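You operate a simulated robot arm through the tools that you are given. There is no shell and no other tool.

The job below is to be done with a simulated robot arm. You get a single attempt, and the scene is never put back.

TASK
The orange cam is wrong: change it for the green one at 90.
Fine: lift the blue block on to the base pad, put the orange cam in the long white tray, key the new one, stack the block again; the lever stays at LOCK.

The check looks at the end state, three seconds after you hand in, the way a careful person would. Anything else that was tipped, shoved, dropped, spilled or broken makes it a failure.

THE ROBOT
A 6-joint arm with a two-finger parallel gripper, fixed in place. Base frame: the origin is on the floor under the middle of its stand, x ahead of it, y to its left, z up; the work surface is at about z = 0.78. Lengths are in m, angles in rad, forces in N, time in s.
With the tool pointing down near the work surface it reaches from about 0.24 to 0.64 m from the base axis. Its first joint turns from -1.152 to 1.152 rad. Payload 2.7 kg.
Tool frame: the origin (TCP) lies between the finger pads and is the grasp point; the fingertips stand 0.023 m ahead of it; z points along the fingers, y is the line along which they close. Largest opening 0.094 m; finger width 0.038, thickness 0.01; the body of the gripper, 0.054 by 0.096 m, starts 0.039 m behind the TCP.
Orientation is told as [roll, pitch, yaw] about the base's x, y, z axes, in that order, counted from this pose: with the fingers straight down and closing along the base's y, the tool's x points along the base's -x, its y along +y and its z along -z.

THE INTERFACE
- The arm moves only by the tool nudge_tool. Its argument "plan" is a list of rows, each an object (a shift or turn left out is 0, a gripper value left out holds the last) with "linear": the shift along the base's x, y, z in units of 400 mm (1.0 is 400 mm), a list of three; "dr": the turn, a rotation vector about the base's x, y, z in units of 90 degrees (1.0 is 90 degrees), a list of three; "hand": the finger opening in m, from 0 to 0.094. In form: [{"linear": [x, y, z], "dr": [wx, wy, wz], "hand": hand}, ...]. A call has 1 to 20 rows; each row is the pose to reach, as a shift and turn from the pose commanded when the call began. A call with a number of a shift or a turn outside -1 to 1 is refused whole. Each row takes 0.2 s and may step no farther than 0.05 m and 0.15 rad from the row before; otherwise, or with a gripper value out of range, the whole call is refused. A pose out of reach is approached as far as the arm can. The call stops where the force on the tool passes 40 N (or 10 N more than at its start, if that is more) or the arm is blocked; 0.2 s more then pass. Each finger travels about 0.045 m/s and halts on what it meets, pressing with about 27 N; the grip force reading is that of the motor and also rises with nothing between the fingers. The clock runs only during rows and for 0.2 s after the last one: add rows that repeat a pose to give the fingers time. It gives the time, the measured TCP pose, the force on the tool (base axes), the opening and the grip force at its end, in the units of the frame above (readings bear some noise), with the torque about the TCP (base axes, N m) and any sound that the robot's microphone picked up, and new pictures: "show" is both (left out), scene, wrist or none.
- Cameras (640 x 400 px; columns grow to the right, rows downward): "scene" is fixed at [0.0749, -0.4296, 1.3991]; the picture's right is [0.79, -0.61, 0.00], its down [-0.38, -0.49, -0.78] and it looks along [0.48, 0.62, -0.62] (base axes); focal length 310 px, centre (320, 200). "wrist" rides on the gripper at [0.086, 0.016, -0.074] in the tool frame; the picture's right is [-0.18, 0.98, 0.00], its down [-0.58, -0.11, -0.81] and it looks along [-0.79, -0.15, 0.59] (tool axes); focal length 243 px, centre (320, 200).
- pixel_to_xyz(camera, pixels): for up to 12 pixels [column, row] of the newest picture of that camera ("zoom" is the newest enlarged one), the place [x, y, z] in the base frame of the surface seen there, good to about 0.003 m. No time passes.
- enlarge(camera, box): a new picture of the part [left, top, right, bottom] of that camera's present view, enlarged. No time passes.
- hand_in(): hands the job in; it is judged then, once.

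Open the gripper and draw the arm clear of the work before you hand the job in, unless the task says otherwise.

The tools are called after "Emit:" as a command line: name --argument value ..., lists and objects as JSON in quotes. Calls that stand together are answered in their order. nudge_tool: Moves the arm, as the interface text tells. Its arguments: {"type":"object","properties":{"plan":{"type":"array"},"show":{"type":"string","enum":["both","scene","wrist","none"]}},"required":["plan"]} The other tools are called the same way: pixel_to_xyz (camera, pixels) gives the place of the surface under pixels of a picture; enlarge (camera, box) takes an enlarged picture of a part of a camera's view; hand_in () hands the job in.

At the start:

```text
time_s: 0.0
eef_pos: [0.3518, -0.0888, 1.1378]
tcp_rot: [0.001, -0.002, 0.001]
wrist_force: [0.5, 0.3, -0.4]
moment: [0.02, -0.01, 0.01]
finger_gap: 0.0941
finger_force: 0.2
```

scene: 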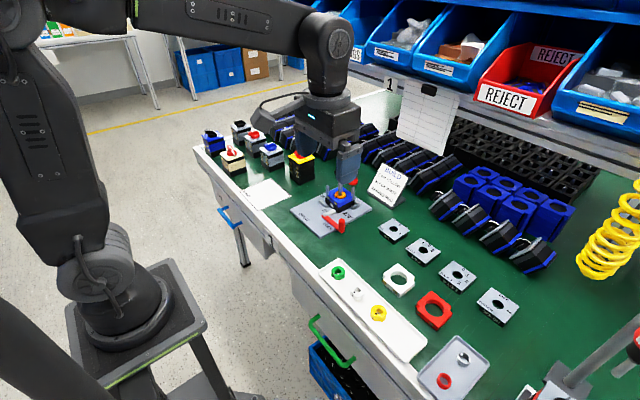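
wrist: 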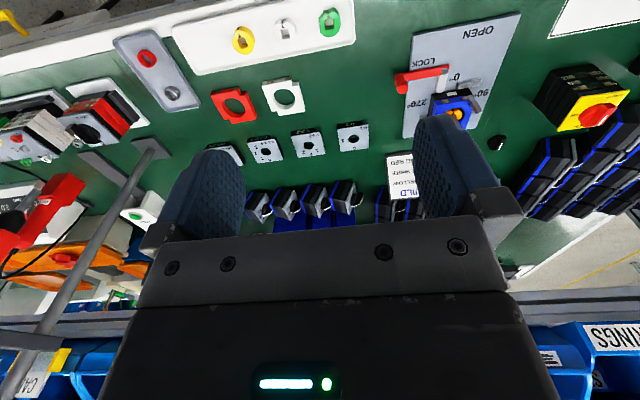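

The scene shows a grey pad around (335,205) with a blue block and the orange piece, a red lever near (335,225), and a long white tray with green, white and yellow cams around (370,300). I'll enlarge both areas to see details.

Emit:
enlarge --camera "scene" --box '[280, 165, 400, 240]'

Emit:
enlarge --camera "wrist" --box '[380, 10, 540, 150]'

Emit:
enlarge --camera "scene" --box '[310, 245, 470, 345]'

```text
5.33 times, centred on (340, 202) of scene
```

zoom: 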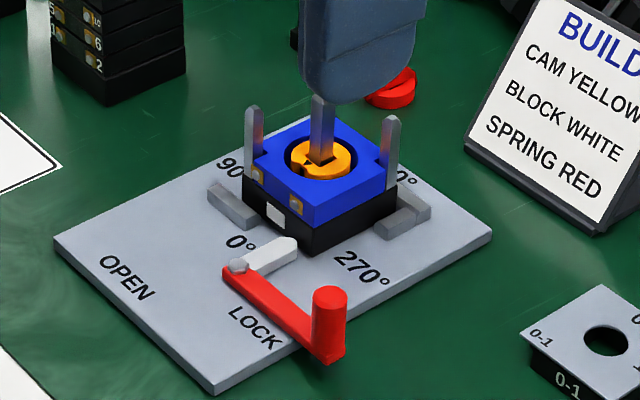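

```text
2.86 times, centred on (460, 80) of wrist
```

zoom: 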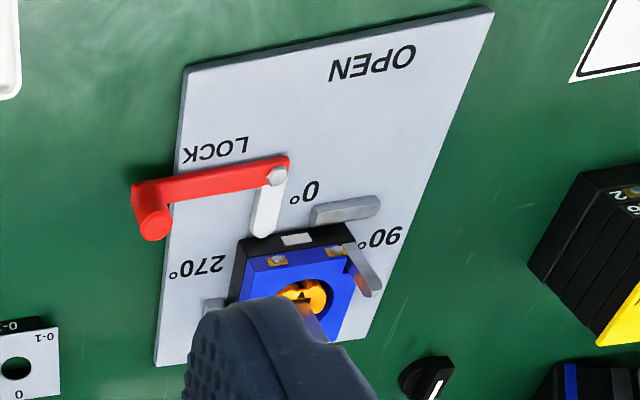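

```text
4.00 times, centred on (390, 295) of scene
```

zoom: 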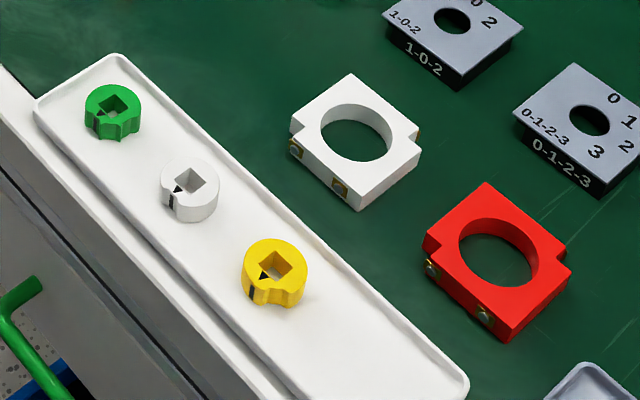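

The finger hides part of the fixture, and I need to find the "base pad". I'll enlarge other parts of the scene, including the white rectangle near (265,195).

Emit:
enlarge --camera "scene" --box '[190, 110, 350, 210]'

Emit:
enlarge --camera "scene" --box '[400, 280, 640, 400]'

Emit:
enlarge --camera "scene" --box '[340, 140, 600, 300]'

Emit:
enlarge --camera "wrist" --box '[480, 0, 640, 130]'

Emit:
enlarge --camera "wrist" --box '[0, 0, 240, 240]'

```text
4.00 times, centred on (270, 160) of scene
```

zoom: 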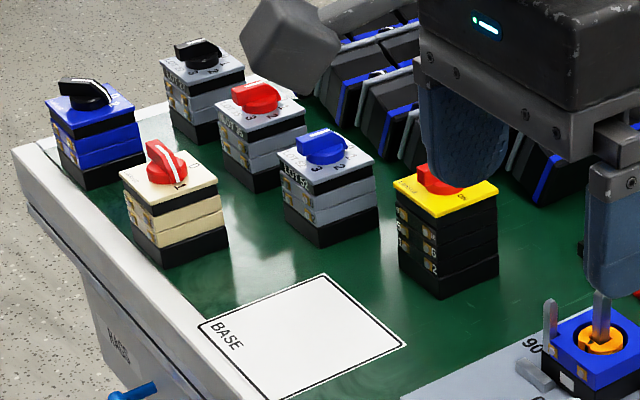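

```text
2.67 times, centred on (520, 340) of scene
```

zoom: 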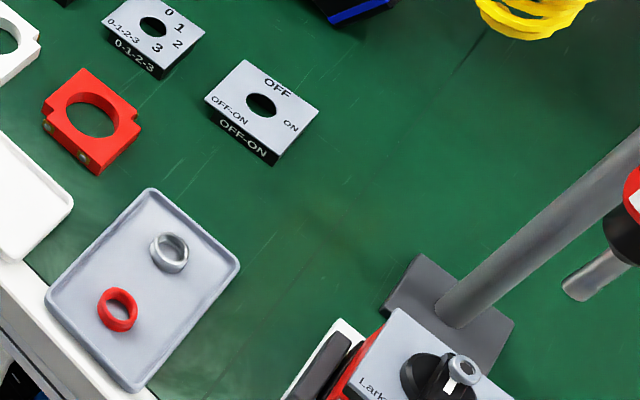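

```text
2.46 times, centred on (470, 220) of scene
```

zoom: 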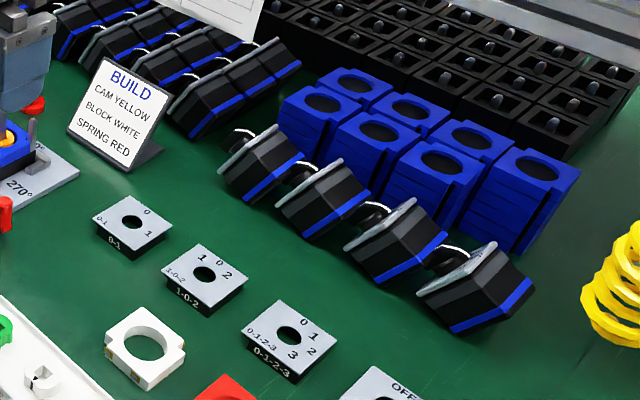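

```text
3.08 times, centred on (560, 65) of wrist
```

zoom: 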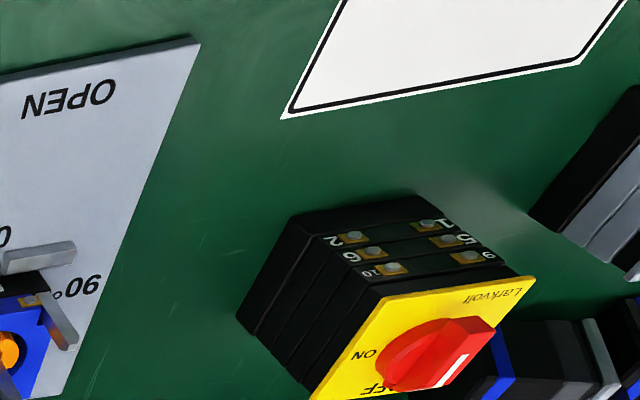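

```text
1.67 times, centred on (120, 120) of wrist
```

zoom: 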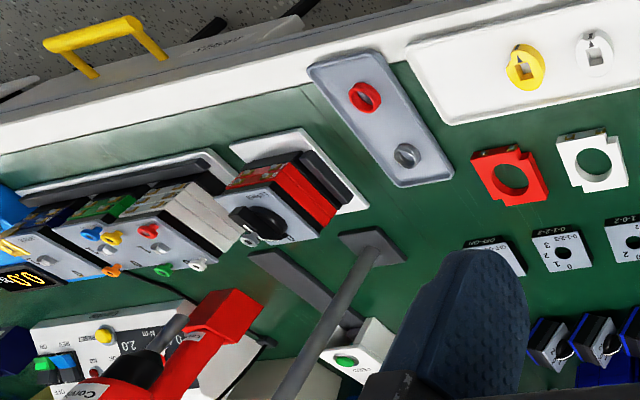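

The pad labelled "BASE" is the white rectangle at (265,195), so that is the base pad. Now I measure key points in the scene picture: base pad corners, fixture plate, tray, cams, and blue block.

Emit:
enlarge --camera "scene" --box '[280, 165, 400, 240]'

Emit:
pixel_to_xyz --camera "scene" --pixels '[[240, 192], [271, 179], [291, 196], [262, 209], [265, 195], [291, 210], [320, 237], [372, 209], [337, 272], [356, 295], [378, 313], [245, 215]]'

Emit:
pixel_to_xyz --camera "zoom" --pixels '[[246, 137], [252, 165], [314, 204], [395, 170], [322, 120], [253, 112], [390, 125], [230, 190], [403, 220], [310, 245], [340, 165], [328, 300]]'

```text
5.33 times, centred on (340, 202) of scene
```

zoom: 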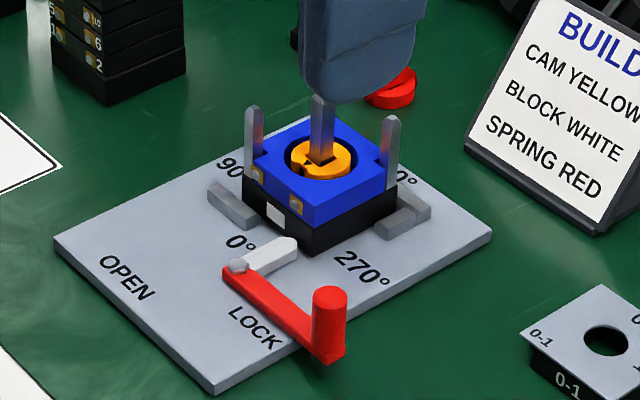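

```text
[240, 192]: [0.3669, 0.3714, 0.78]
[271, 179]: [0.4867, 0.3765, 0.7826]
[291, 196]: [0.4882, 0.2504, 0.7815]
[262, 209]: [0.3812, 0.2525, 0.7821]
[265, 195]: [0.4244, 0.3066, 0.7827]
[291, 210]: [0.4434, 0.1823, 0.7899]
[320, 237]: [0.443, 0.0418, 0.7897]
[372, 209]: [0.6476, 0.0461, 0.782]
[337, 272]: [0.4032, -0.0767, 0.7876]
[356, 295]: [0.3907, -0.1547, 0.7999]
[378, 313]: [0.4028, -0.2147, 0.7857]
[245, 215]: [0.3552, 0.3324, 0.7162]
```

```text
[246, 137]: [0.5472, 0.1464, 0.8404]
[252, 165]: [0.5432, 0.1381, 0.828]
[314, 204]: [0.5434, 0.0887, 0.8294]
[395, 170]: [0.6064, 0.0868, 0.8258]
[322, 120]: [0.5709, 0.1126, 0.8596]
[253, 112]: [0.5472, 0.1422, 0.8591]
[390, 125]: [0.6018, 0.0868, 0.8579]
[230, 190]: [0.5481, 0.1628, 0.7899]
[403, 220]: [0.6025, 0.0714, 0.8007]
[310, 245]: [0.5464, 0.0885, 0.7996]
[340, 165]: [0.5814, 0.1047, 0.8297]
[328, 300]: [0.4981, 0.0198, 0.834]
```

The fixture centre is near (0.574, 0.112), block top z≈0.829, shaft and post tops z≈0.859; the gripper blocks the line of sight. I move the arm toward +y, keeping height, to clear the scene view and let the wrist camera see the fixture between the fingers.

Emit:
nudge_tool --plan '[{"linear": [0, 0.12, 0]}, {"linear": [0, 0.24, 0]}, {"linear": [0, 0.36, 0]}, {"linear": [0, 0.48, 0]}, {"linear": [0, 0.6, 0]}, {"linear": [0, 0.6, 0]}]' --show "both"

```text
time_s: 1.4
eef_pos: [0.3531, 0.1508, 1.1367]
tcp_rot: [0.002, -0.002, 0.001]
wrist_force: [0.6, 0.2, 0.6]
moment: [0.03, 0.01, -0.02]
finger_gap: 0.0941
finger_force: 0.1
```

scene: 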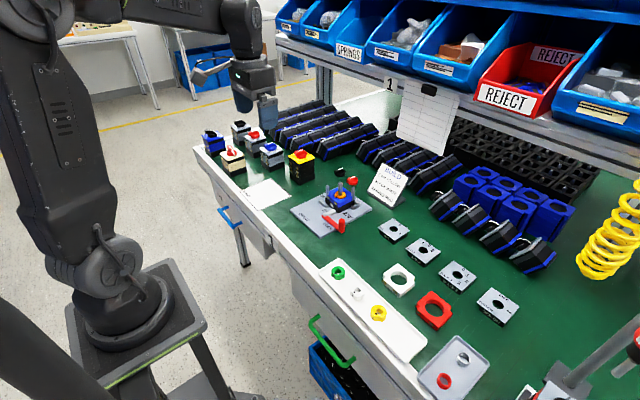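
wrist: 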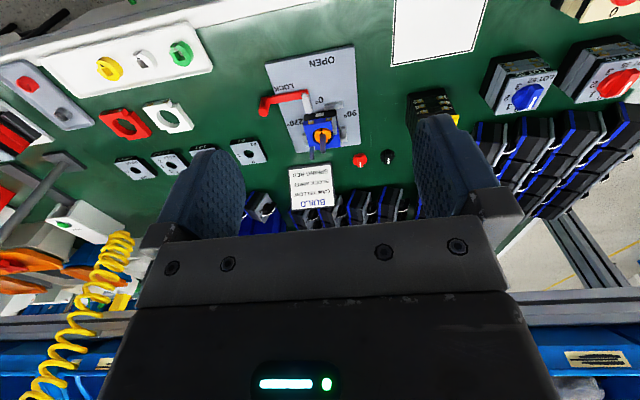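

Both views of the fixture are now clear; scene shows it at (335,200), wrist at (318,125). I enlarge both.

Emit:
enlarge --camera "scene" --box '[300, 168, 380, 218]'

Emit:
enlarge --camera "wrist" --box '[260, 80, 380, 170]'

Emit:
enlarge --camera "wrist" --box '[40, 20, 220, 120]'

```text
8.00 times, centred on (340, 193) of scene
```

zoom: 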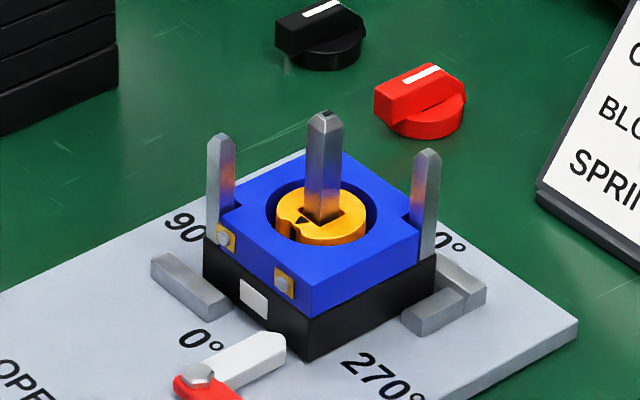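

```text
4.44 times, centred on (320, 125) of wrist
```

zoom: 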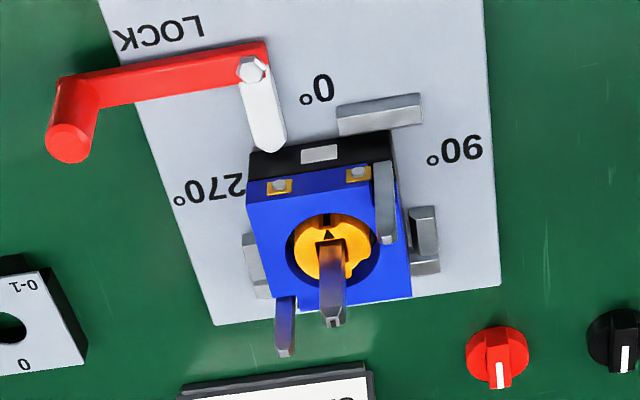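

```text
3.56 times, centred on (130, 70) of wrist
```

zoom: 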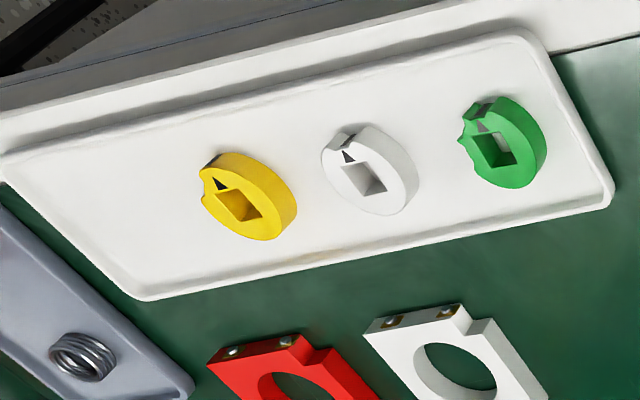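

The orange cam's arrow points toward the 0° mark (−x side) and 90° is on the +y side. I'll enlarge the green cam and tray for its arrow direction and take measurements of the fixture from the zoom.

Emit:
enlarge --camera "scene" --box '[318, 258, 398, 328]'

Emit:
enlarge --camera "scene" --box '[322, 260, 354, 284]'

Emit:
enlarge --camera "wrist" --box '[160, 35, 208, 75]'

Emit:
enlarge --camera "scene" --box '[324, 180, 356, 204]'

```text
5.71 times, centred on (358, 293) of scene
```

zoom: 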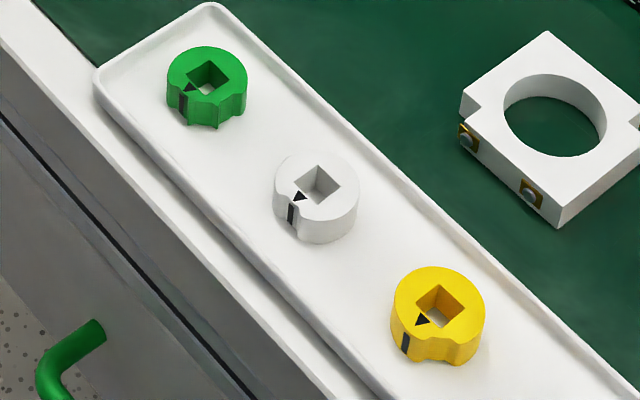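

```text
16.00 times, centred on (338, 272) of scene
```

zoom: 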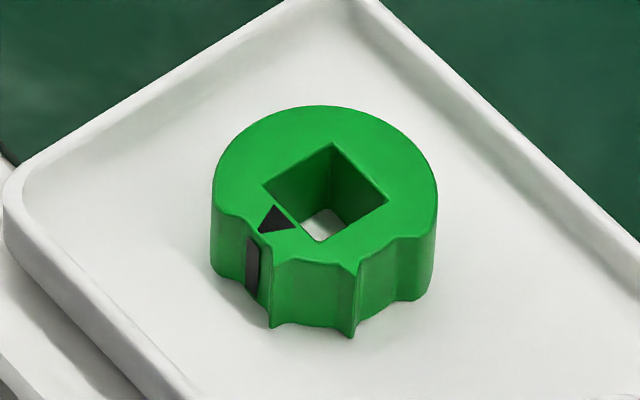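

```text
10.00 times, centred on (184, 55) of wrist
```

zoom: 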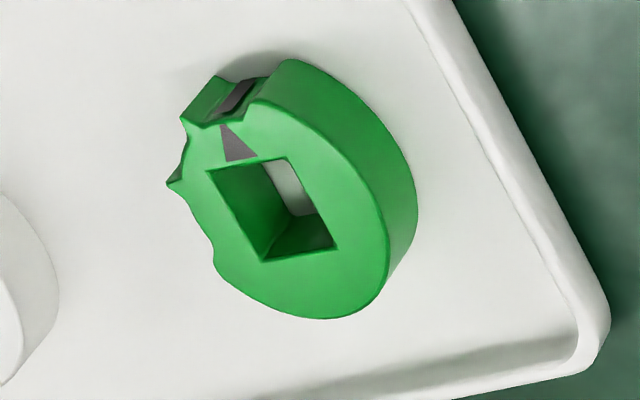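

```text
16.00 times, centred on (340, 192) of scene
```

zoom: 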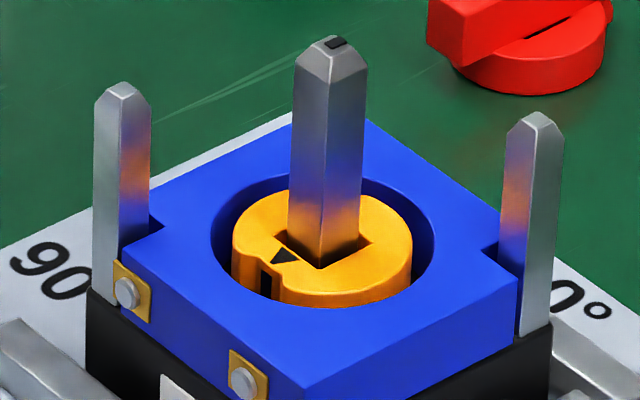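

The green cam's arrow points −x in the tray, with its notches at −x to −y; it needs a −90° turn to point to 90° (+y). I measure the fixture in this 16x zoom: block corners, shaft tip, posts, cam top.

Emit:
pixel_to_xyz --camera "zoom" --pixels '[[122, 84], [541, 113], [328, 45], [125, 245], [303, 382], [515, 280], [370, 122], [340, 285], [245, 225], [405, 240], [420, 345], [100, 300]]'

Emit:
enlarge --camera "wrist" --box '[296, 100, 344, 140]'

```text
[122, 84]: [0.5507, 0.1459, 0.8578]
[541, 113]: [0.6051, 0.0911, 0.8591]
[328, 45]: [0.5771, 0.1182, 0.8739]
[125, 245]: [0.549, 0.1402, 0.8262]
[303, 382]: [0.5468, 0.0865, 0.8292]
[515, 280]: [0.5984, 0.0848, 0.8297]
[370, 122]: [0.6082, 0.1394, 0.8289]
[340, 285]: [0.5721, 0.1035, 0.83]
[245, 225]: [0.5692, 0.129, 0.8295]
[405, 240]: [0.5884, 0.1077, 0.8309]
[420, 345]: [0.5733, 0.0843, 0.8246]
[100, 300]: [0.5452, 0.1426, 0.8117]
```

```text
10.00 times, centred on (320, 120) of wrist
```

zoom: 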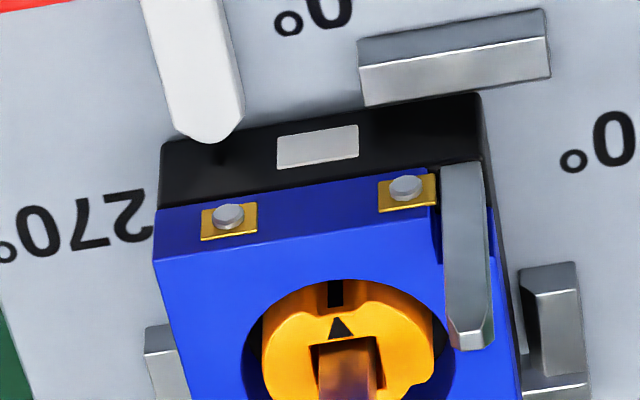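

The shaft top is at z≈0.874 with centre near (0.5775, 0.118), and the block spans z≈0.812–0.8295. Now I check the grey bars beside the base, the lever pawl heights, and the block's edges in this wrist zoom.

Emit:
pixel_to_xyz --camera "zoom" --pixels '[[555, 290], [555, 350], [450, 45], [450, 80], [165, 340], [200, 90], [165, 220], [430, 190], [155, 265], [470, 335], [340, 325], [165, 160]]'

Emit:
enlarge --camera "wrist" --box '[296, 115, 344, 155]'

```text
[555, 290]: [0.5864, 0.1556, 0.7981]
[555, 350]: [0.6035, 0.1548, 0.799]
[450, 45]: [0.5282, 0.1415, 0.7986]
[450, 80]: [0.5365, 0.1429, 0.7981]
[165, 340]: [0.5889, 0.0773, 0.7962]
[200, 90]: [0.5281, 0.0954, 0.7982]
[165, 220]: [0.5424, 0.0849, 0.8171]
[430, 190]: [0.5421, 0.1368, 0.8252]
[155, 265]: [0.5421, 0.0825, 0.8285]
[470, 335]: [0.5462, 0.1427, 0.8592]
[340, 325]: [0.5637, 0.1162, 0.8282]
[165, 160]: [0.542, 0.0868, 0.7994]
```

```text
10.00 times, centred on (320, 135) of wrist
```

zoom: 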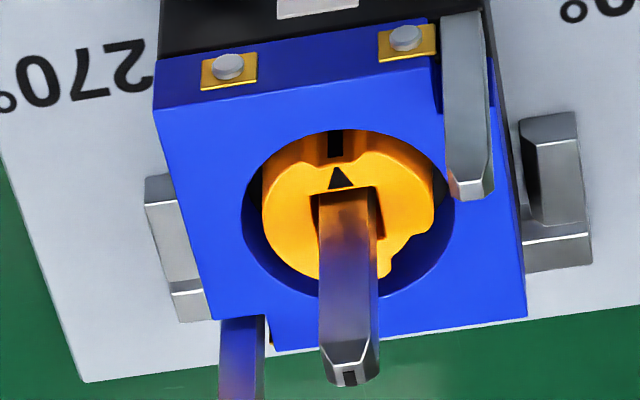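

Bars top out at z≈0.799, below where the fingertips will be. I query the far block corners, shaft tip, and cam outline in this zoom.

Emit:
pixel_to_xyz --camera "zoom" --pixels '[[522, 312], [213, 317], [282, 346], [158, 112], [348, 362], [436, 175], [262, 215], [330, 163], [432, 210], [410, 235], [388, 275], [480, 190]]'

Emit:
pixel_to_xyz --camera "scene" --pixels '[[319, 268], [345, 259], [331, 290], [360, 285], [405, 352], [424, 345], [411, 385], [350, 270], [384, 335], [338, 262]]'

```text
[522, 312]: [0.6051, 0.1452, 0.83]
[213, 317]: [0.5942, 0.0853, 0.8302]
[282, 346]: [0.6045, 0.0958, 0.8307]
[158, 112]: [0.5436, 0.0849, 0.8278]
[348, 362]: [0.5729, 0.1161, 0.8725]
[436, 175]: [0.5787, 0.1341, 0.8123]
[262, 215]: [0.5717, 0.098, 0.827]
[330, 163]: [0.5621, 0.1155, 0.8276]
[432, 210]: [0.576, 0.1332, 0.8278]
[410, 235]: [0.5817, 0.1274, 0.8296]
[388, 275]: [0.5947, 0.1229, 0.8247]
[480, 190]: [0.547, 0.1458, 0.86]
```

```text
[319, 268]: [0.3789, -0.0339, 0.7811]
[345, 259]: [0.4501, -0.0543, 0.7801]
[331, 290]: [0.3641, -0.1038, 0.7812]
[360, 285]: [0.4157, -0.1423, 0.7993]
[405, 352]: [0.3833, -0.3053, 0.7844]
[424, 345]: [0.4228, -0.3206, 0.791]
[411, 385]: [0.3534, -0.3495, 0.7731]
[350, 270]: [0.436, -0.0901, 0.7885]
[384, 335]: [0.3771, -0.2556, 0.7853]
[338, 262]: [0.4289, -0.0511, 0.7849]
```

Wrist view puts the block corners at about (0.543,0.084) and (0.605,0.145), scene view slightly further, so the centre is about (0.5755, 0.1165). I move to above it at z≈0.95 with open fingers.

Emit:
nudge_tool --plan '[{"linear": [0.08, -0.012, -0.067]}, {"linear": [0.16, -0.025, -0.133]}, {"linear": [0.24, -0.037, -0.2]}, {"linear": [0.32, -0.049, -0.267]}, {"linear": [0.4, -0.062, -0.334]}, {"linear": [0.48, -0.074, -0.4]}, {"linear": [0.558, -0.086, -0.467]}, {"linear": [0.558, -0.086, -0.467]}, {"linear": [0.558, -0.086, -0.467]}]' --show "both"

```text
time_s: 3.4
eef_pos: [0.5757, 0.1165, 0.9507]
tcp_rot: [0.0, -0.002, -0.001]
wrist_force: [0.5, -0.4, -0.5]
moment: [-0.01, -0.01, 0.01]
finger_gap: 0.0939
finger_force: 0.0
```

scene: 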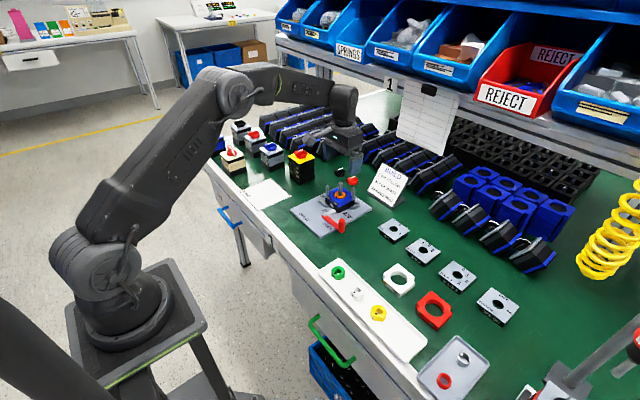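
wrist: 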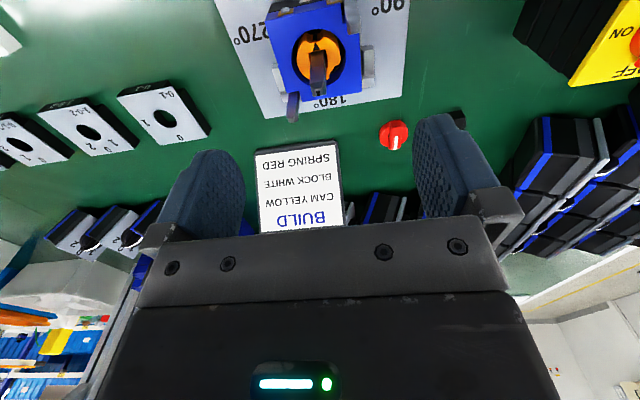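

The gripper hovers above the fixture; wrist shows the block at (318,45) and 180° label at (330,102). I enlarge this to re-measure.

Emit:
enlarge --camera "wrist" --box '[250, 0, 394, 120]'

Emit:
enlarge --camera "scene" --box '[300, 130, 400, 210]'

```text
3.33 times, centred on (322, 60) of wrist
```

zoom: 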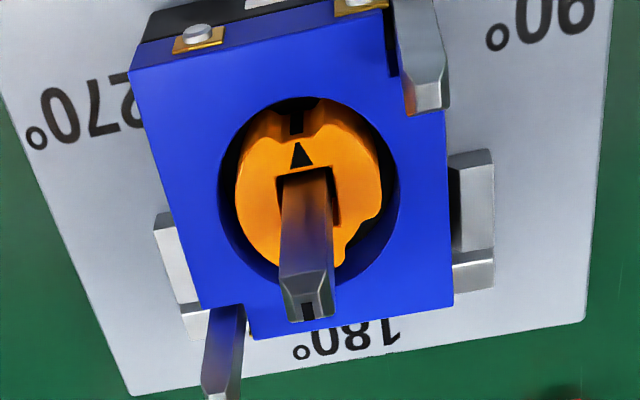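

```text
5.00 times, centred on (350, 170) of scene
```

zoom: 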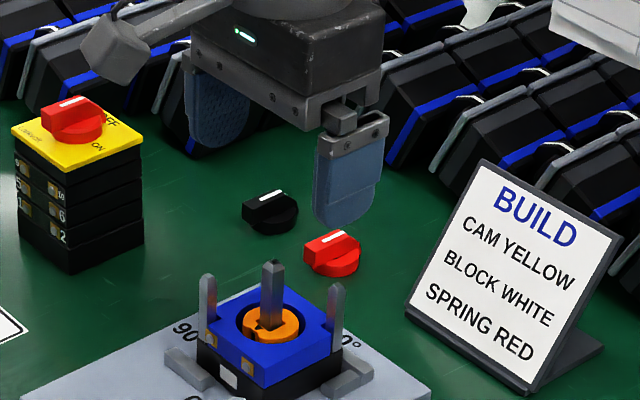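

I query these points directly in wrist pixels: block corners, shaft tip, post tips, and cam edges.

Emit:
pixel_to_xyz --camera "wrist" --pixels '[[266, 23.5], [360.6, 90], [302.5, 101], [287, 91], [317.5, 89.5], [298, 57], [339.5, 55], [352, 29.5], [292, 117.5], [312, 42], [318, 82], [366, 55]]'

Emit:
pixel_to_xyz --camera "zoom" --pixels '[[271, 265], [208, 280], [336, 290], [268, 385], [275, 290], [240, 305], [275, 338], [300, 318], [195, 338], [338, 345], [254, 320], [264, 384]]'

```text
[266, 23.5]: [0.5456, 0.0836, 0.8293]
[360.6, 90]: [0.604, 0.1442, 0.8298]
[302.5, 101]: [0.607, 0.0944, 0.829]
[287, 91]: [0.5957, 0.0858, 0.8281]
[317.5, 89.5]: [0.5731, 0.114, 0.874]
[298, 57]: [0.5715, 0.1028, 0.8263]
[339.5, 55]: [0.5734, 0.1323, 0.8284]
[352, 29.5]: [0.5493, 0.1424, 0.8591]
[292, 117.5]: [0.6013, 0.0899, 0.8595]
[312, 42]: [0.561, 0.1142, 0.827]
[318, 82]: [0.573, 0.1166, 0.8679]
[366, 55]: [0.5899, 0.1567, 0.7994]
```

```text
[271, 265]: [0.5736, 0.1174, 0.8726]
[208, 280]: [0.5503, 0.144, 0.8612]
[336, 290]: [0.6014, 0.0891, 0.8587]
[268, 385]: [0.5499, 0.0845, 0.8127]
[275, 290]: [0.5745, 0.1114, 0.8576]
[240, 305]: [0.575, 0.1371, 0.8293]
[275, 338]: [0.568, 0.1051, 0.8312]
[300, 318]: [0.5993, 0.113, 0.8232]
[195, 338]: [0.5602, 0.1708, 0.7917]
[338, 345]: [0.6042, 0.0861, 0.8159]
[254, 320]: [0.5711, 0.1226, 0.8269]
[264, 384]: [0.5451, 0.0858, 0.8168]
```

Averaging both cameras puts the centre at about (0.575, 0.1155), and the gripper is at (0.5757, 0.1165). I descend to z≈0.865 with open fingers and look.

Emit:
nudge_tool --plan '[{"linear": [-0.002, -0.0025, -0.07]}, {"linear": [-0.002, -0.0025, -0.14]}, {"linear": [-0.002, -0.0025, -0.2125]}, {"linear": [-0.002, -0.0025, -0.2125]}]' --show "both"

```text
time_s: 4.4
eef_pos: [0.5724, 0.1183, 0.8638]
tcp_rot: [0.001, -0.001, -0.001]
wrist_force: [0.4, 0.8, 0.3]
moment: [-0.03, 0.02, 0.02]
finger_gap: 0.094
finger_force: 0.0
```

scene: 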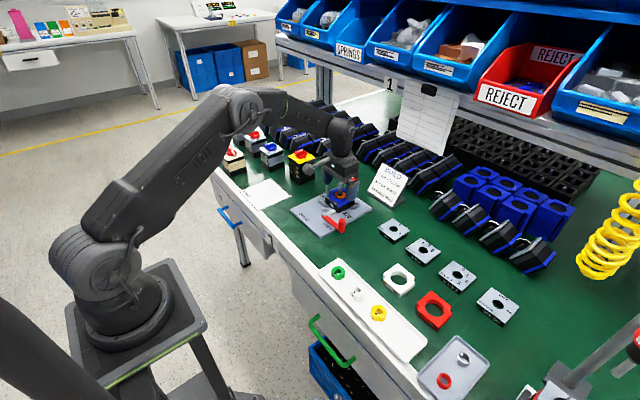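
wrist: 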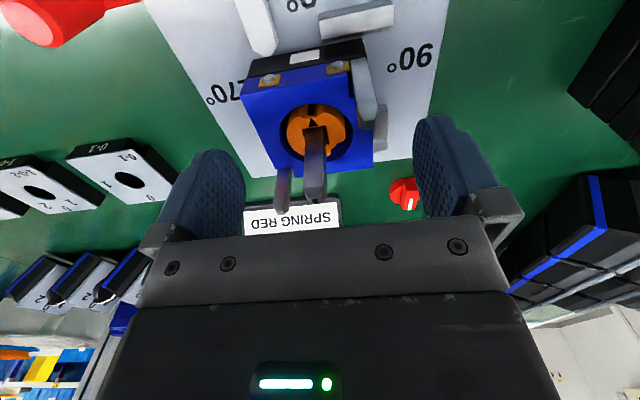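

The reading drifted by a couple of mm from the command (noise or settling). By the camera geometry the tool axis should cross at about column 319.6; the shaft tip shows near (315,197). I enlarge the wrist view and hold one row to re-read the pose.

Emit:
nudge_tool --plan '[{"linear": [0, 0, 0]}, {"linear": [0, 0, 0]}]' --show "both"

Emit:
enlarge --camera "wrist" --box '[230, 50, 422, 210]'

Emit:
enlarge --camera "scene" --box '[300, 160, 380, 220]'

```text
time_s: 5.0
eef_pos: [0.5726, 0.1168, 0.8656]
tcp_rot: [-0.001, -0.001, -0.001]
wrist_force: [-0.2, -0.6, -0.7]
moment: [0.03, -0.01, -0.07]
finger_gap: 0.0942
finger_force: 0.0
```

scene: 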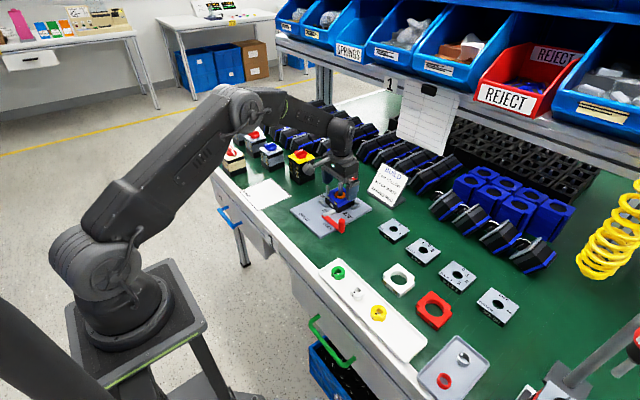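
wrist: 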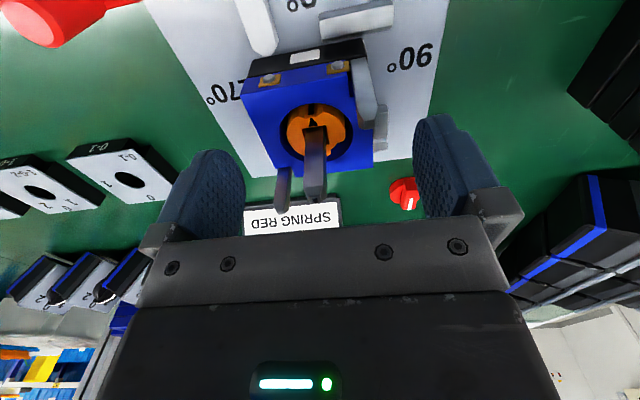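

```text
2.50 times, centred on (326, 130) of wrist
```

zoom: 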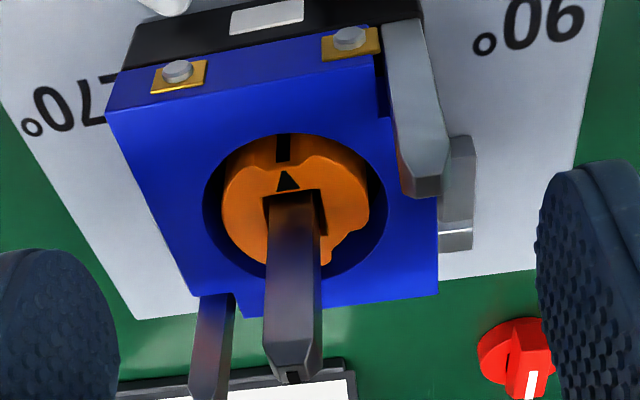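

```text
6.67 times, centred on (340, 190) of scene
```

zoom: 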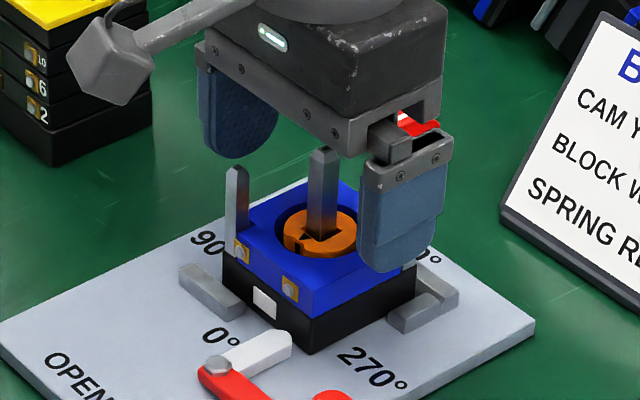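

Camera geometry and the pose readings agree: the TCP is at about (0.5725, 0.1173) and the block centre lies about +2.5 mm in x and −2 mm in y of it. I correct that and go down to z≈0.841.

Emit:
nudge_tool --plan '[{"linear": [0.0065, -0.005, 0]}, {"linear": [0.0065, -0.005, -0.03]}, {"linear": [0.0065, -0.005, -0.0615]}, {"linear": [0.0065, -0.005, -0.0615]}, {"linear": [0.0065, -0.005, -0.0615]}]' --show "both"

Emit:
enlarge --camera "wrist" --box '[230, 50, 422, 210]'

Emit:
enlarge --camera "scene" --box '[300, 160, 380, 220]'

```text
time_s: 6.2
eef_pos: [0.5735, 0.1134, 0.8409]
tcp_rot: [0.0, -0.001, 0.0]
wrist_force: [0.4, 0.3, -0.4]
moment: [-0.01, 0.0, -0.01]
finger_gap: 0.0941
finger_force: 0.1
```

scene: 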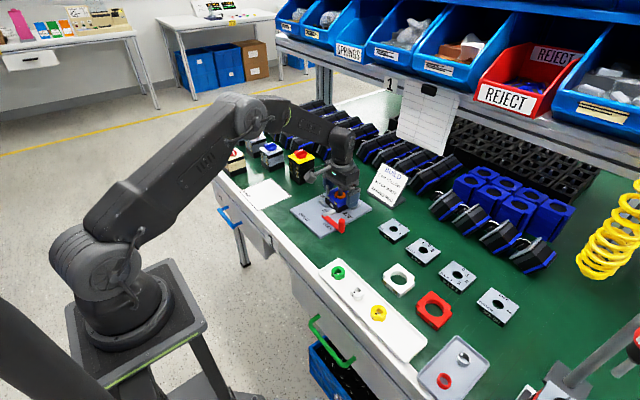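
wrist: 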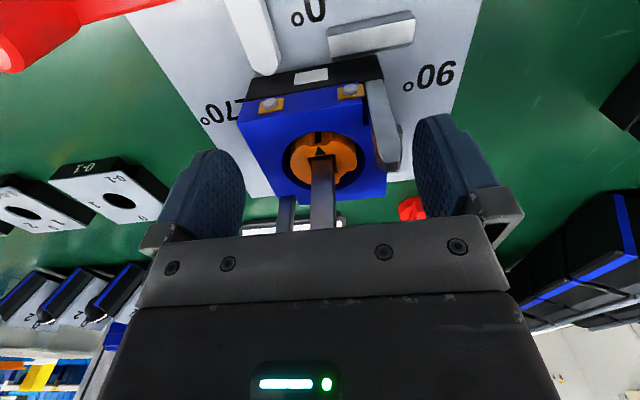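

```text
2.50 times, centred on (326, 130) of wrist
```

zoom: 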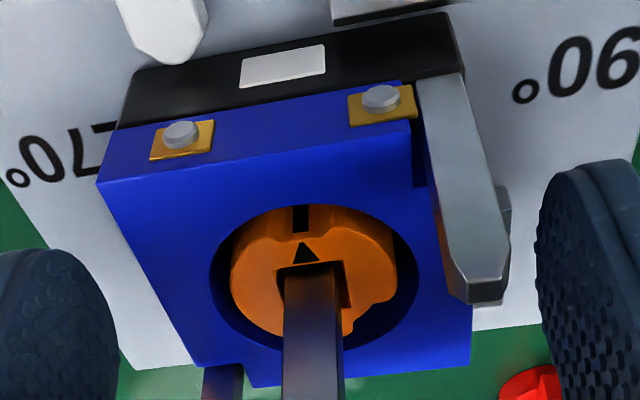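

```text
6.67 times, centred on (340, 190) of scene
```

zoom: 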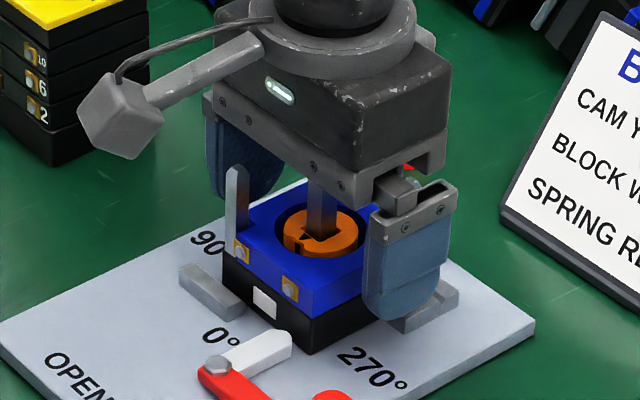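

The block's corners now project about 4 px right of where a centred grip would put them, so the gripper is ~2 mm too far −y (reading y=0.1134 agrees). I correct by +2 mm y and +1 mm x, still open.

Emit:
nudge_tool --plan '[{"linear": [0.0025, 0.005, 0]}, {"linear": [0.0025, 0.005, 0]}, {"linear": [0.0025, 0.005, 0]}]' --show "wrist"

Emit:
enlarge --camera "wrist" --box '[230, 50, 422, 210]'

```text
time_s: 7.0
eef_pos: [0.576, 0.1153, 0.8399]
tcp_rot: [0.001, -0.002, -0.001]
wrist_force: [-0.3, -0.4, 0.0]
moment: [-0.01, 0.0, 0.0]
finger_gap: 0.094
finger_force: 0.0
```

wrist: 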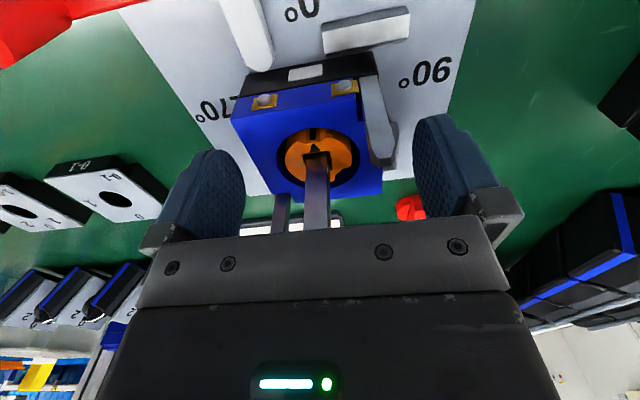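

```text
2.50 times, centred on (326, 130) of wrist
```

zoom: 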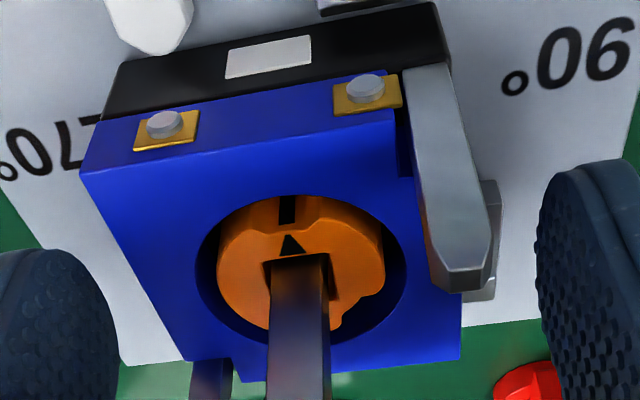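

The fit is now within about 1 mm in y and 1–2 mm in x. I shift −1 mm in x and close the fingers slowly on the block.

Emit:
nudge_tool --plan '[{"linear": [-0.0025, 0, 0], "hand": 0.08}, {"linear": [-0.0025, 0, 0], "hand": 0.07}, {"linear": [-0.0025, 0, 0], "hand": 0.06}, {"linear": [-0.0025, 0, 0], "hand": 0.052}, {"linear": [-0.0025, 0, 0], "hand": 0.052}, {"linear": [-0.0025, 0, 0], "hand": 0.052}]' --show "both"

Emit:
enlarge --camera "wrist" --box '[230, 50, 422, 210]'

Emit:
enlarge --camera "scene" --box '[300, 160, 380, 220]'

```text
time_s: 8.4
eef_pos: [0.5759, 0.1151, 0.8399]
tcp_rot: [0.002, -0.002, 0.001]
wrist_force: [-0.4, 0.4, -0.1]
moment: [-0.03, 0.04, 0.04]
finger_gap: 0.0629
finger_force: 27.6
```

scene: 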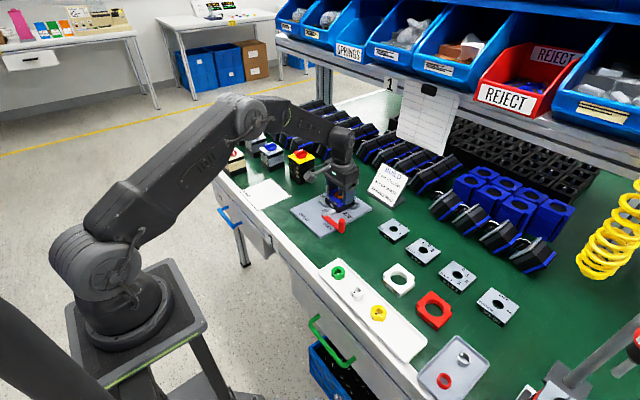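
wrist: 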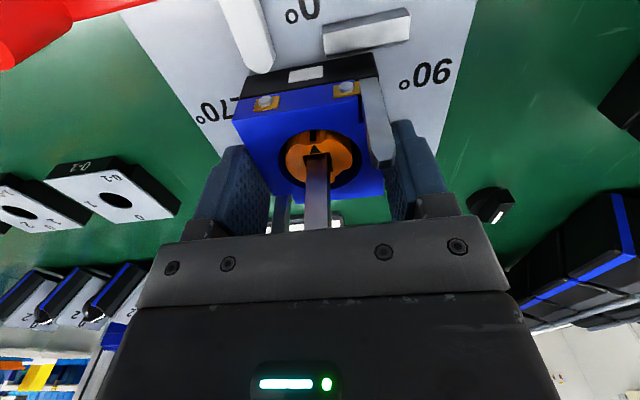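

```text
2.50 times, centred on (326, 130) of wrist
```

zoom: 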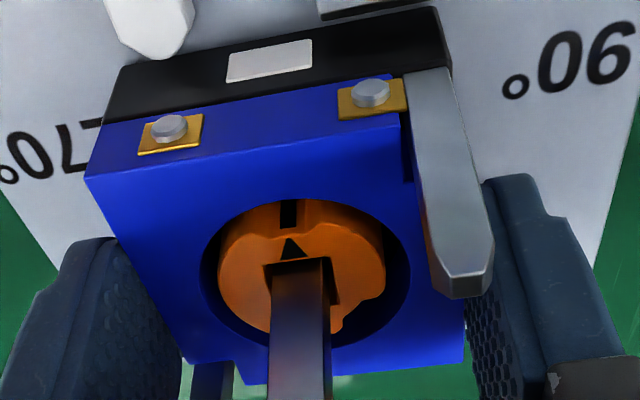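

```text
6.67 times, centred on (340, 190) of scene
```

zoom: 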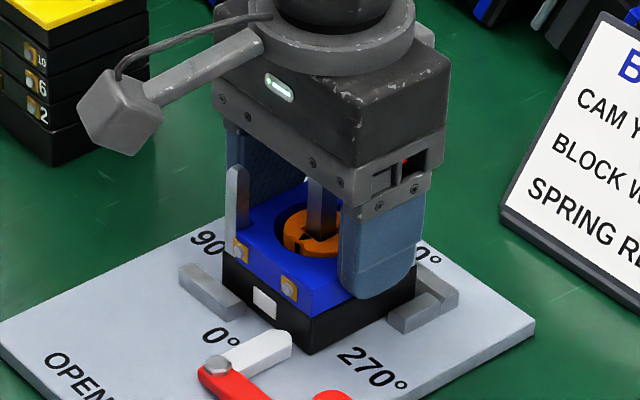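

The block is gripped (gap 0.0629, grip 27.6 N, almost no side force). I lift slowly 20 mm and check the force.

Emit:
nudge_tool --plan '[{"linear": [0, 0, 0.0125], "hand": 0.052}, {"linear": [0, 0, 0.025]}, {"linear": [0, 0, 0.0375]}, {"linear": [0, 0, 0.05]}]' --show "both"

Emit:
enlarge --camera "scene" --box '[300, 160, 380, 220]'

```text
time_s: 9.4
eef_pos: [0.575, 0.114, 0.8612]
tcp_rot: [0.0, -0.003, -0.001]
wrist_force: [0.2, 0.6, -0.8]
moment: [-0.02, 0.01, 0.0]
finger_gap: 0.0627
finger_force: 26.6
```

scene: 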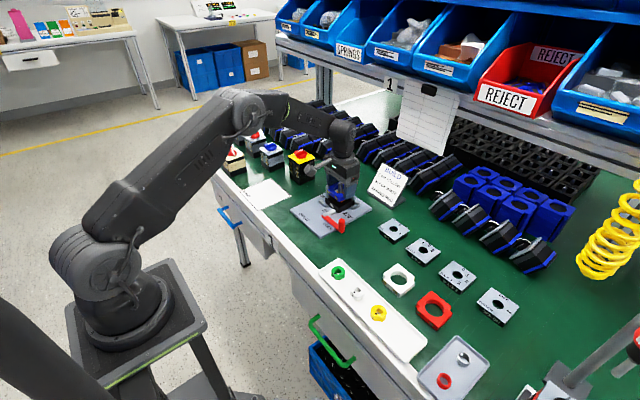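
wrist: 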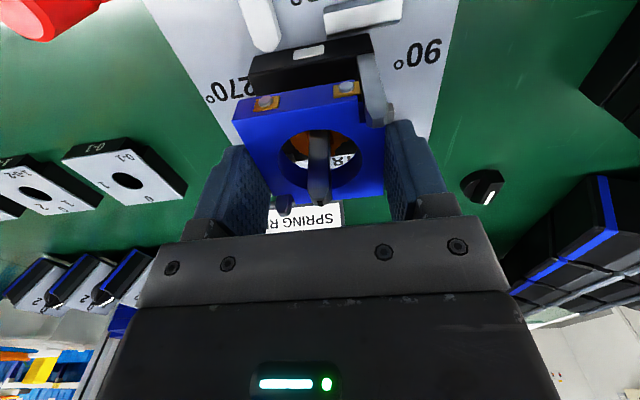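

```text
6.67 times, centred on (340, 190) of scene
```

zoom: 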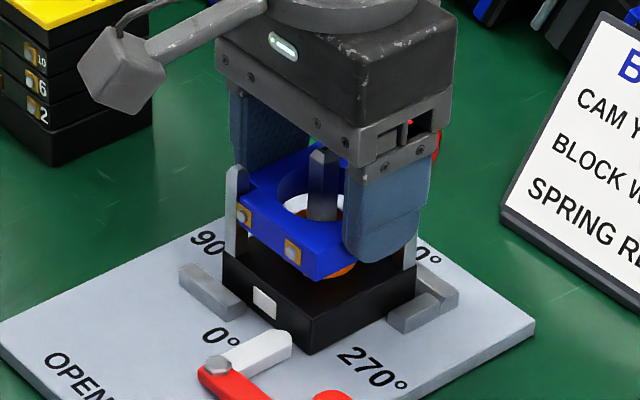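

The block lifted cleanly and the cam stayed on the shaft. I check the height of the nearby switch stacks at (303,160), (272,150), (232,155) before carrying the block over to the pad.

Emit:
pixel_to_xyz --camera "scene" --pixels '[[302, 154], [292, 160], [302, 182], [272, 148], [265, 155], [232, 152], [268, 165], [233, 170], [240, 192], [271, 179], [291, 196], [262, 209]]'

Emit:
enlarge --camera "scene" --box '[210, 130, 330, 220]'

```text
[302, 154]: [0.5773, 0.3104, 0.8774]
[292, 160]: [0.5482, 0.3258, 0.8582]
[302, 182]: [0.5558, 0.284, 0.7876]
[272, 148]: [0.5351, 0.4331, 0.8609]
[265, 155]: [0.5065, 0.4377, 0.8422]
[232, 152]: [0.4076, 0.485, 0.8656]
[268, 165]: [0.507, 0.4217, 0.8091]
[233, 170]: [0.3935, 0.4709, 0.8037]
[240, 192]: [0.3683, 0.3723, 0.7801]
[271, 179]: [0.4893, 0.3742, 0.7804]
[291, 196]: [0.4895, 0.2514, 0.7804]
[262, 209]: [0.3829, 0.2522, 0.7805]
```

```text
4.44 times, centred on (270, 175) of scene
```

zoom: 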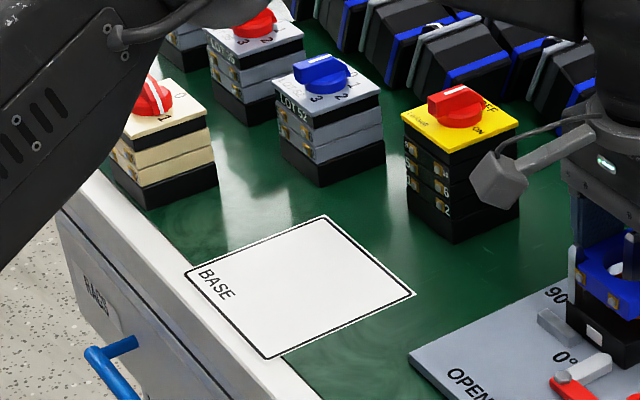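

Switch tops are below z≈0.88 and the pad spans x 0.37–0.489, y 0.251–0.373 (centre ≈ (0.429, 0.312)). I raise to z≈0.936 and carry the block over the pad.

Emit:
nudge_tool --plan '[{"linear": [0, 0, 0.06]}, {"linear": [0, 0, 0.12]}, {"linear": [0, 0, 0.1875]}, {"linear": [-0.05, 0.07, 0.1875]}, {"linear": [-0.115, 0.155, 0.1875]}, {"linear": [-0.18, 0.245, 0.1875]}, {"linear": [-0.245, 0.335, 0.1875]}, {"linear": [-0.31, 0.42, 0.1875]}, {"linear": [-0.3625, 0.4925, 0.1875]}, {"linear": [-0.3625, 0.4925, 0.1875]}, {"linear": [-0.3625, 0.4925, 0.1875]}]' --show "both"

```text
time_s: 11.8
eef_pos: [0.4331, 0.3147, 0.9388]
tcp_rot: [-0.002, -0.001, 0.001]
wrist_force: [-1.0, -0.2, -0.4]
moment: [-0.02, 0.02, 0.02]
finger_gap: 0.0628
finger_force: 27.3
```

scene: 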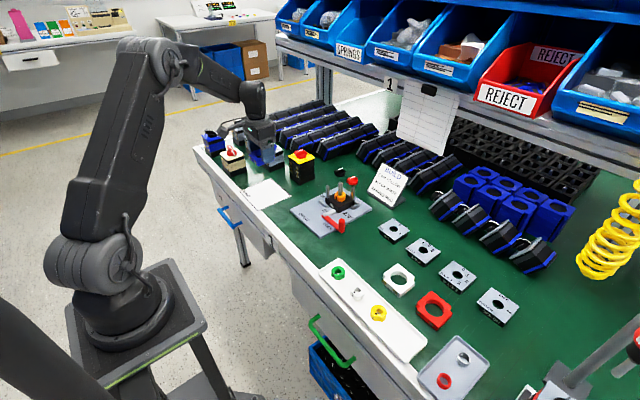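
wrist: 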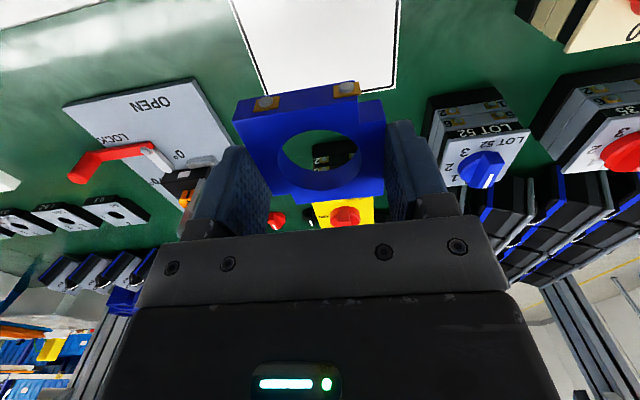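

The block hangs over the pad at about (0.433, 0.315). I descend to about z 0.825 and look.

Emit:
nudge_tool --plan '[{"linear": [-0.005, -0.003, -0.08]}, {"linear": [-0.01, -0.006, -0.16]}, {"linear": [-0.01, -0.006, -0.24]}, {"linear": [-0.01, -0.006, -0.285]}, {"linear": [-0.01, -0.006, -0.285]}, {"linear": [-0.01, -0.006, -0.285]}]' --show "both"

Emit:
enlarge --camera "scene" --box '[210, 130, 330, 220]'

```text
time_s: 13.2
eef_pos: [0.429, 0.3095, 0.8232]
tcp_rot: [0.0, -0.001, 0.0]
wrist_force: [-1.0, -0.9, -0.6]
moment: [-0.01, -0.01, -0.01]
finger_gap: 0.0629
finger_force: 27.0
```

scene: 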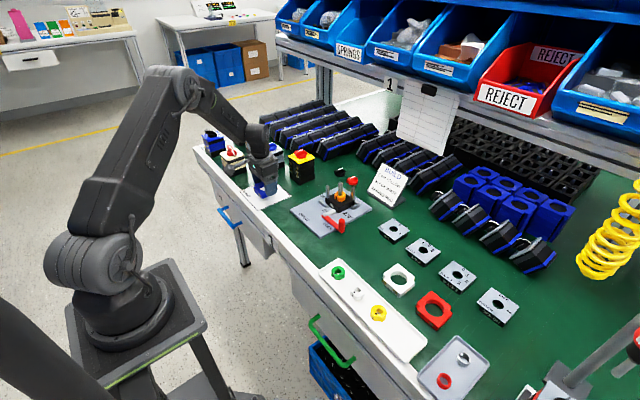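
wrist: 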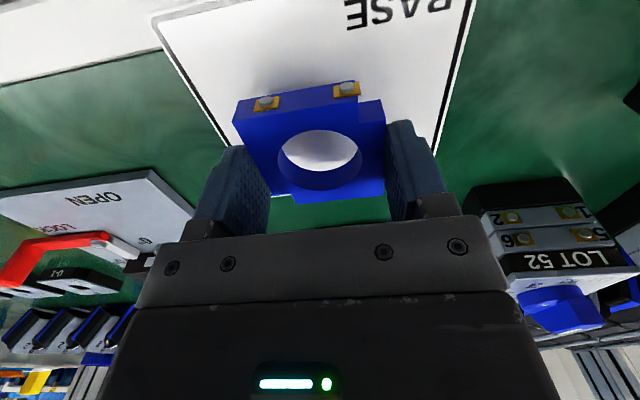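

```text
4.44 times, centred on (270, 175) of scene
```

zoom: 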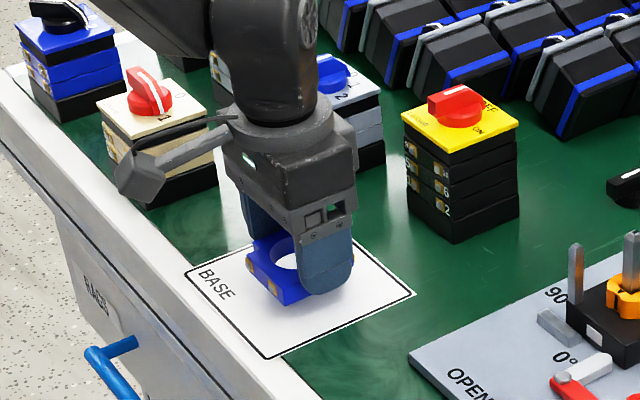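

The block is within the pad outline, bottom about 14 mm above it. I lower slowly by 13 mm and read the force.

Emit:
nudge_tool --plan '[{"linear": [0, 0, -0.01]}, {"linear": [0, 0, -0.02]}, {"linear": [0, 0, -0.028]}, {"linear": [0, 0, -0.034]}, {"linear": [0, 0, -0.034]}]' --show "scene"

Emit:
enlarge --camera "scene" --box '[240, 160, 304, 208]'

```text
time_s: 14.4
eef_pos: [0.4274, 0.3092, 0.8093]
tcp_rot: [-0.001, -0.004, 0.0]
wrist_force: [-0.2, 0.0, -0.9]
moment: [0.02, 0.0, -0.02]
finger_gap: 0.0627
finger_force: 27.2
```

scene: 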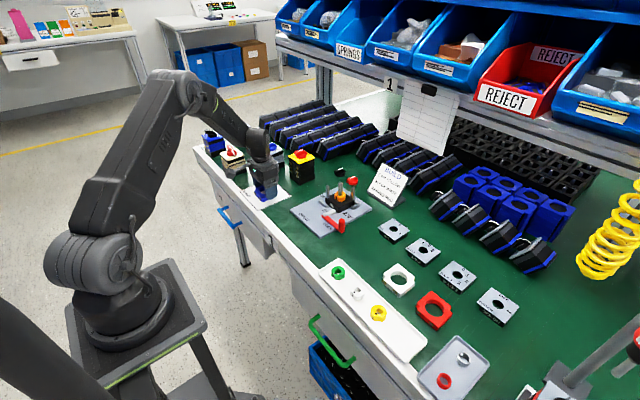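

```text
8.33 times, centred on (272, 184) of scene
```

zoom: 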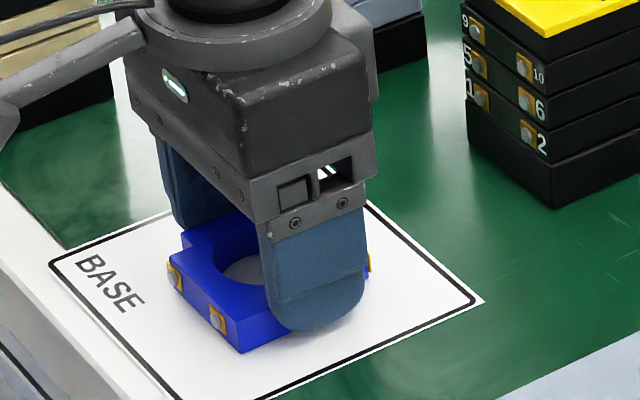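

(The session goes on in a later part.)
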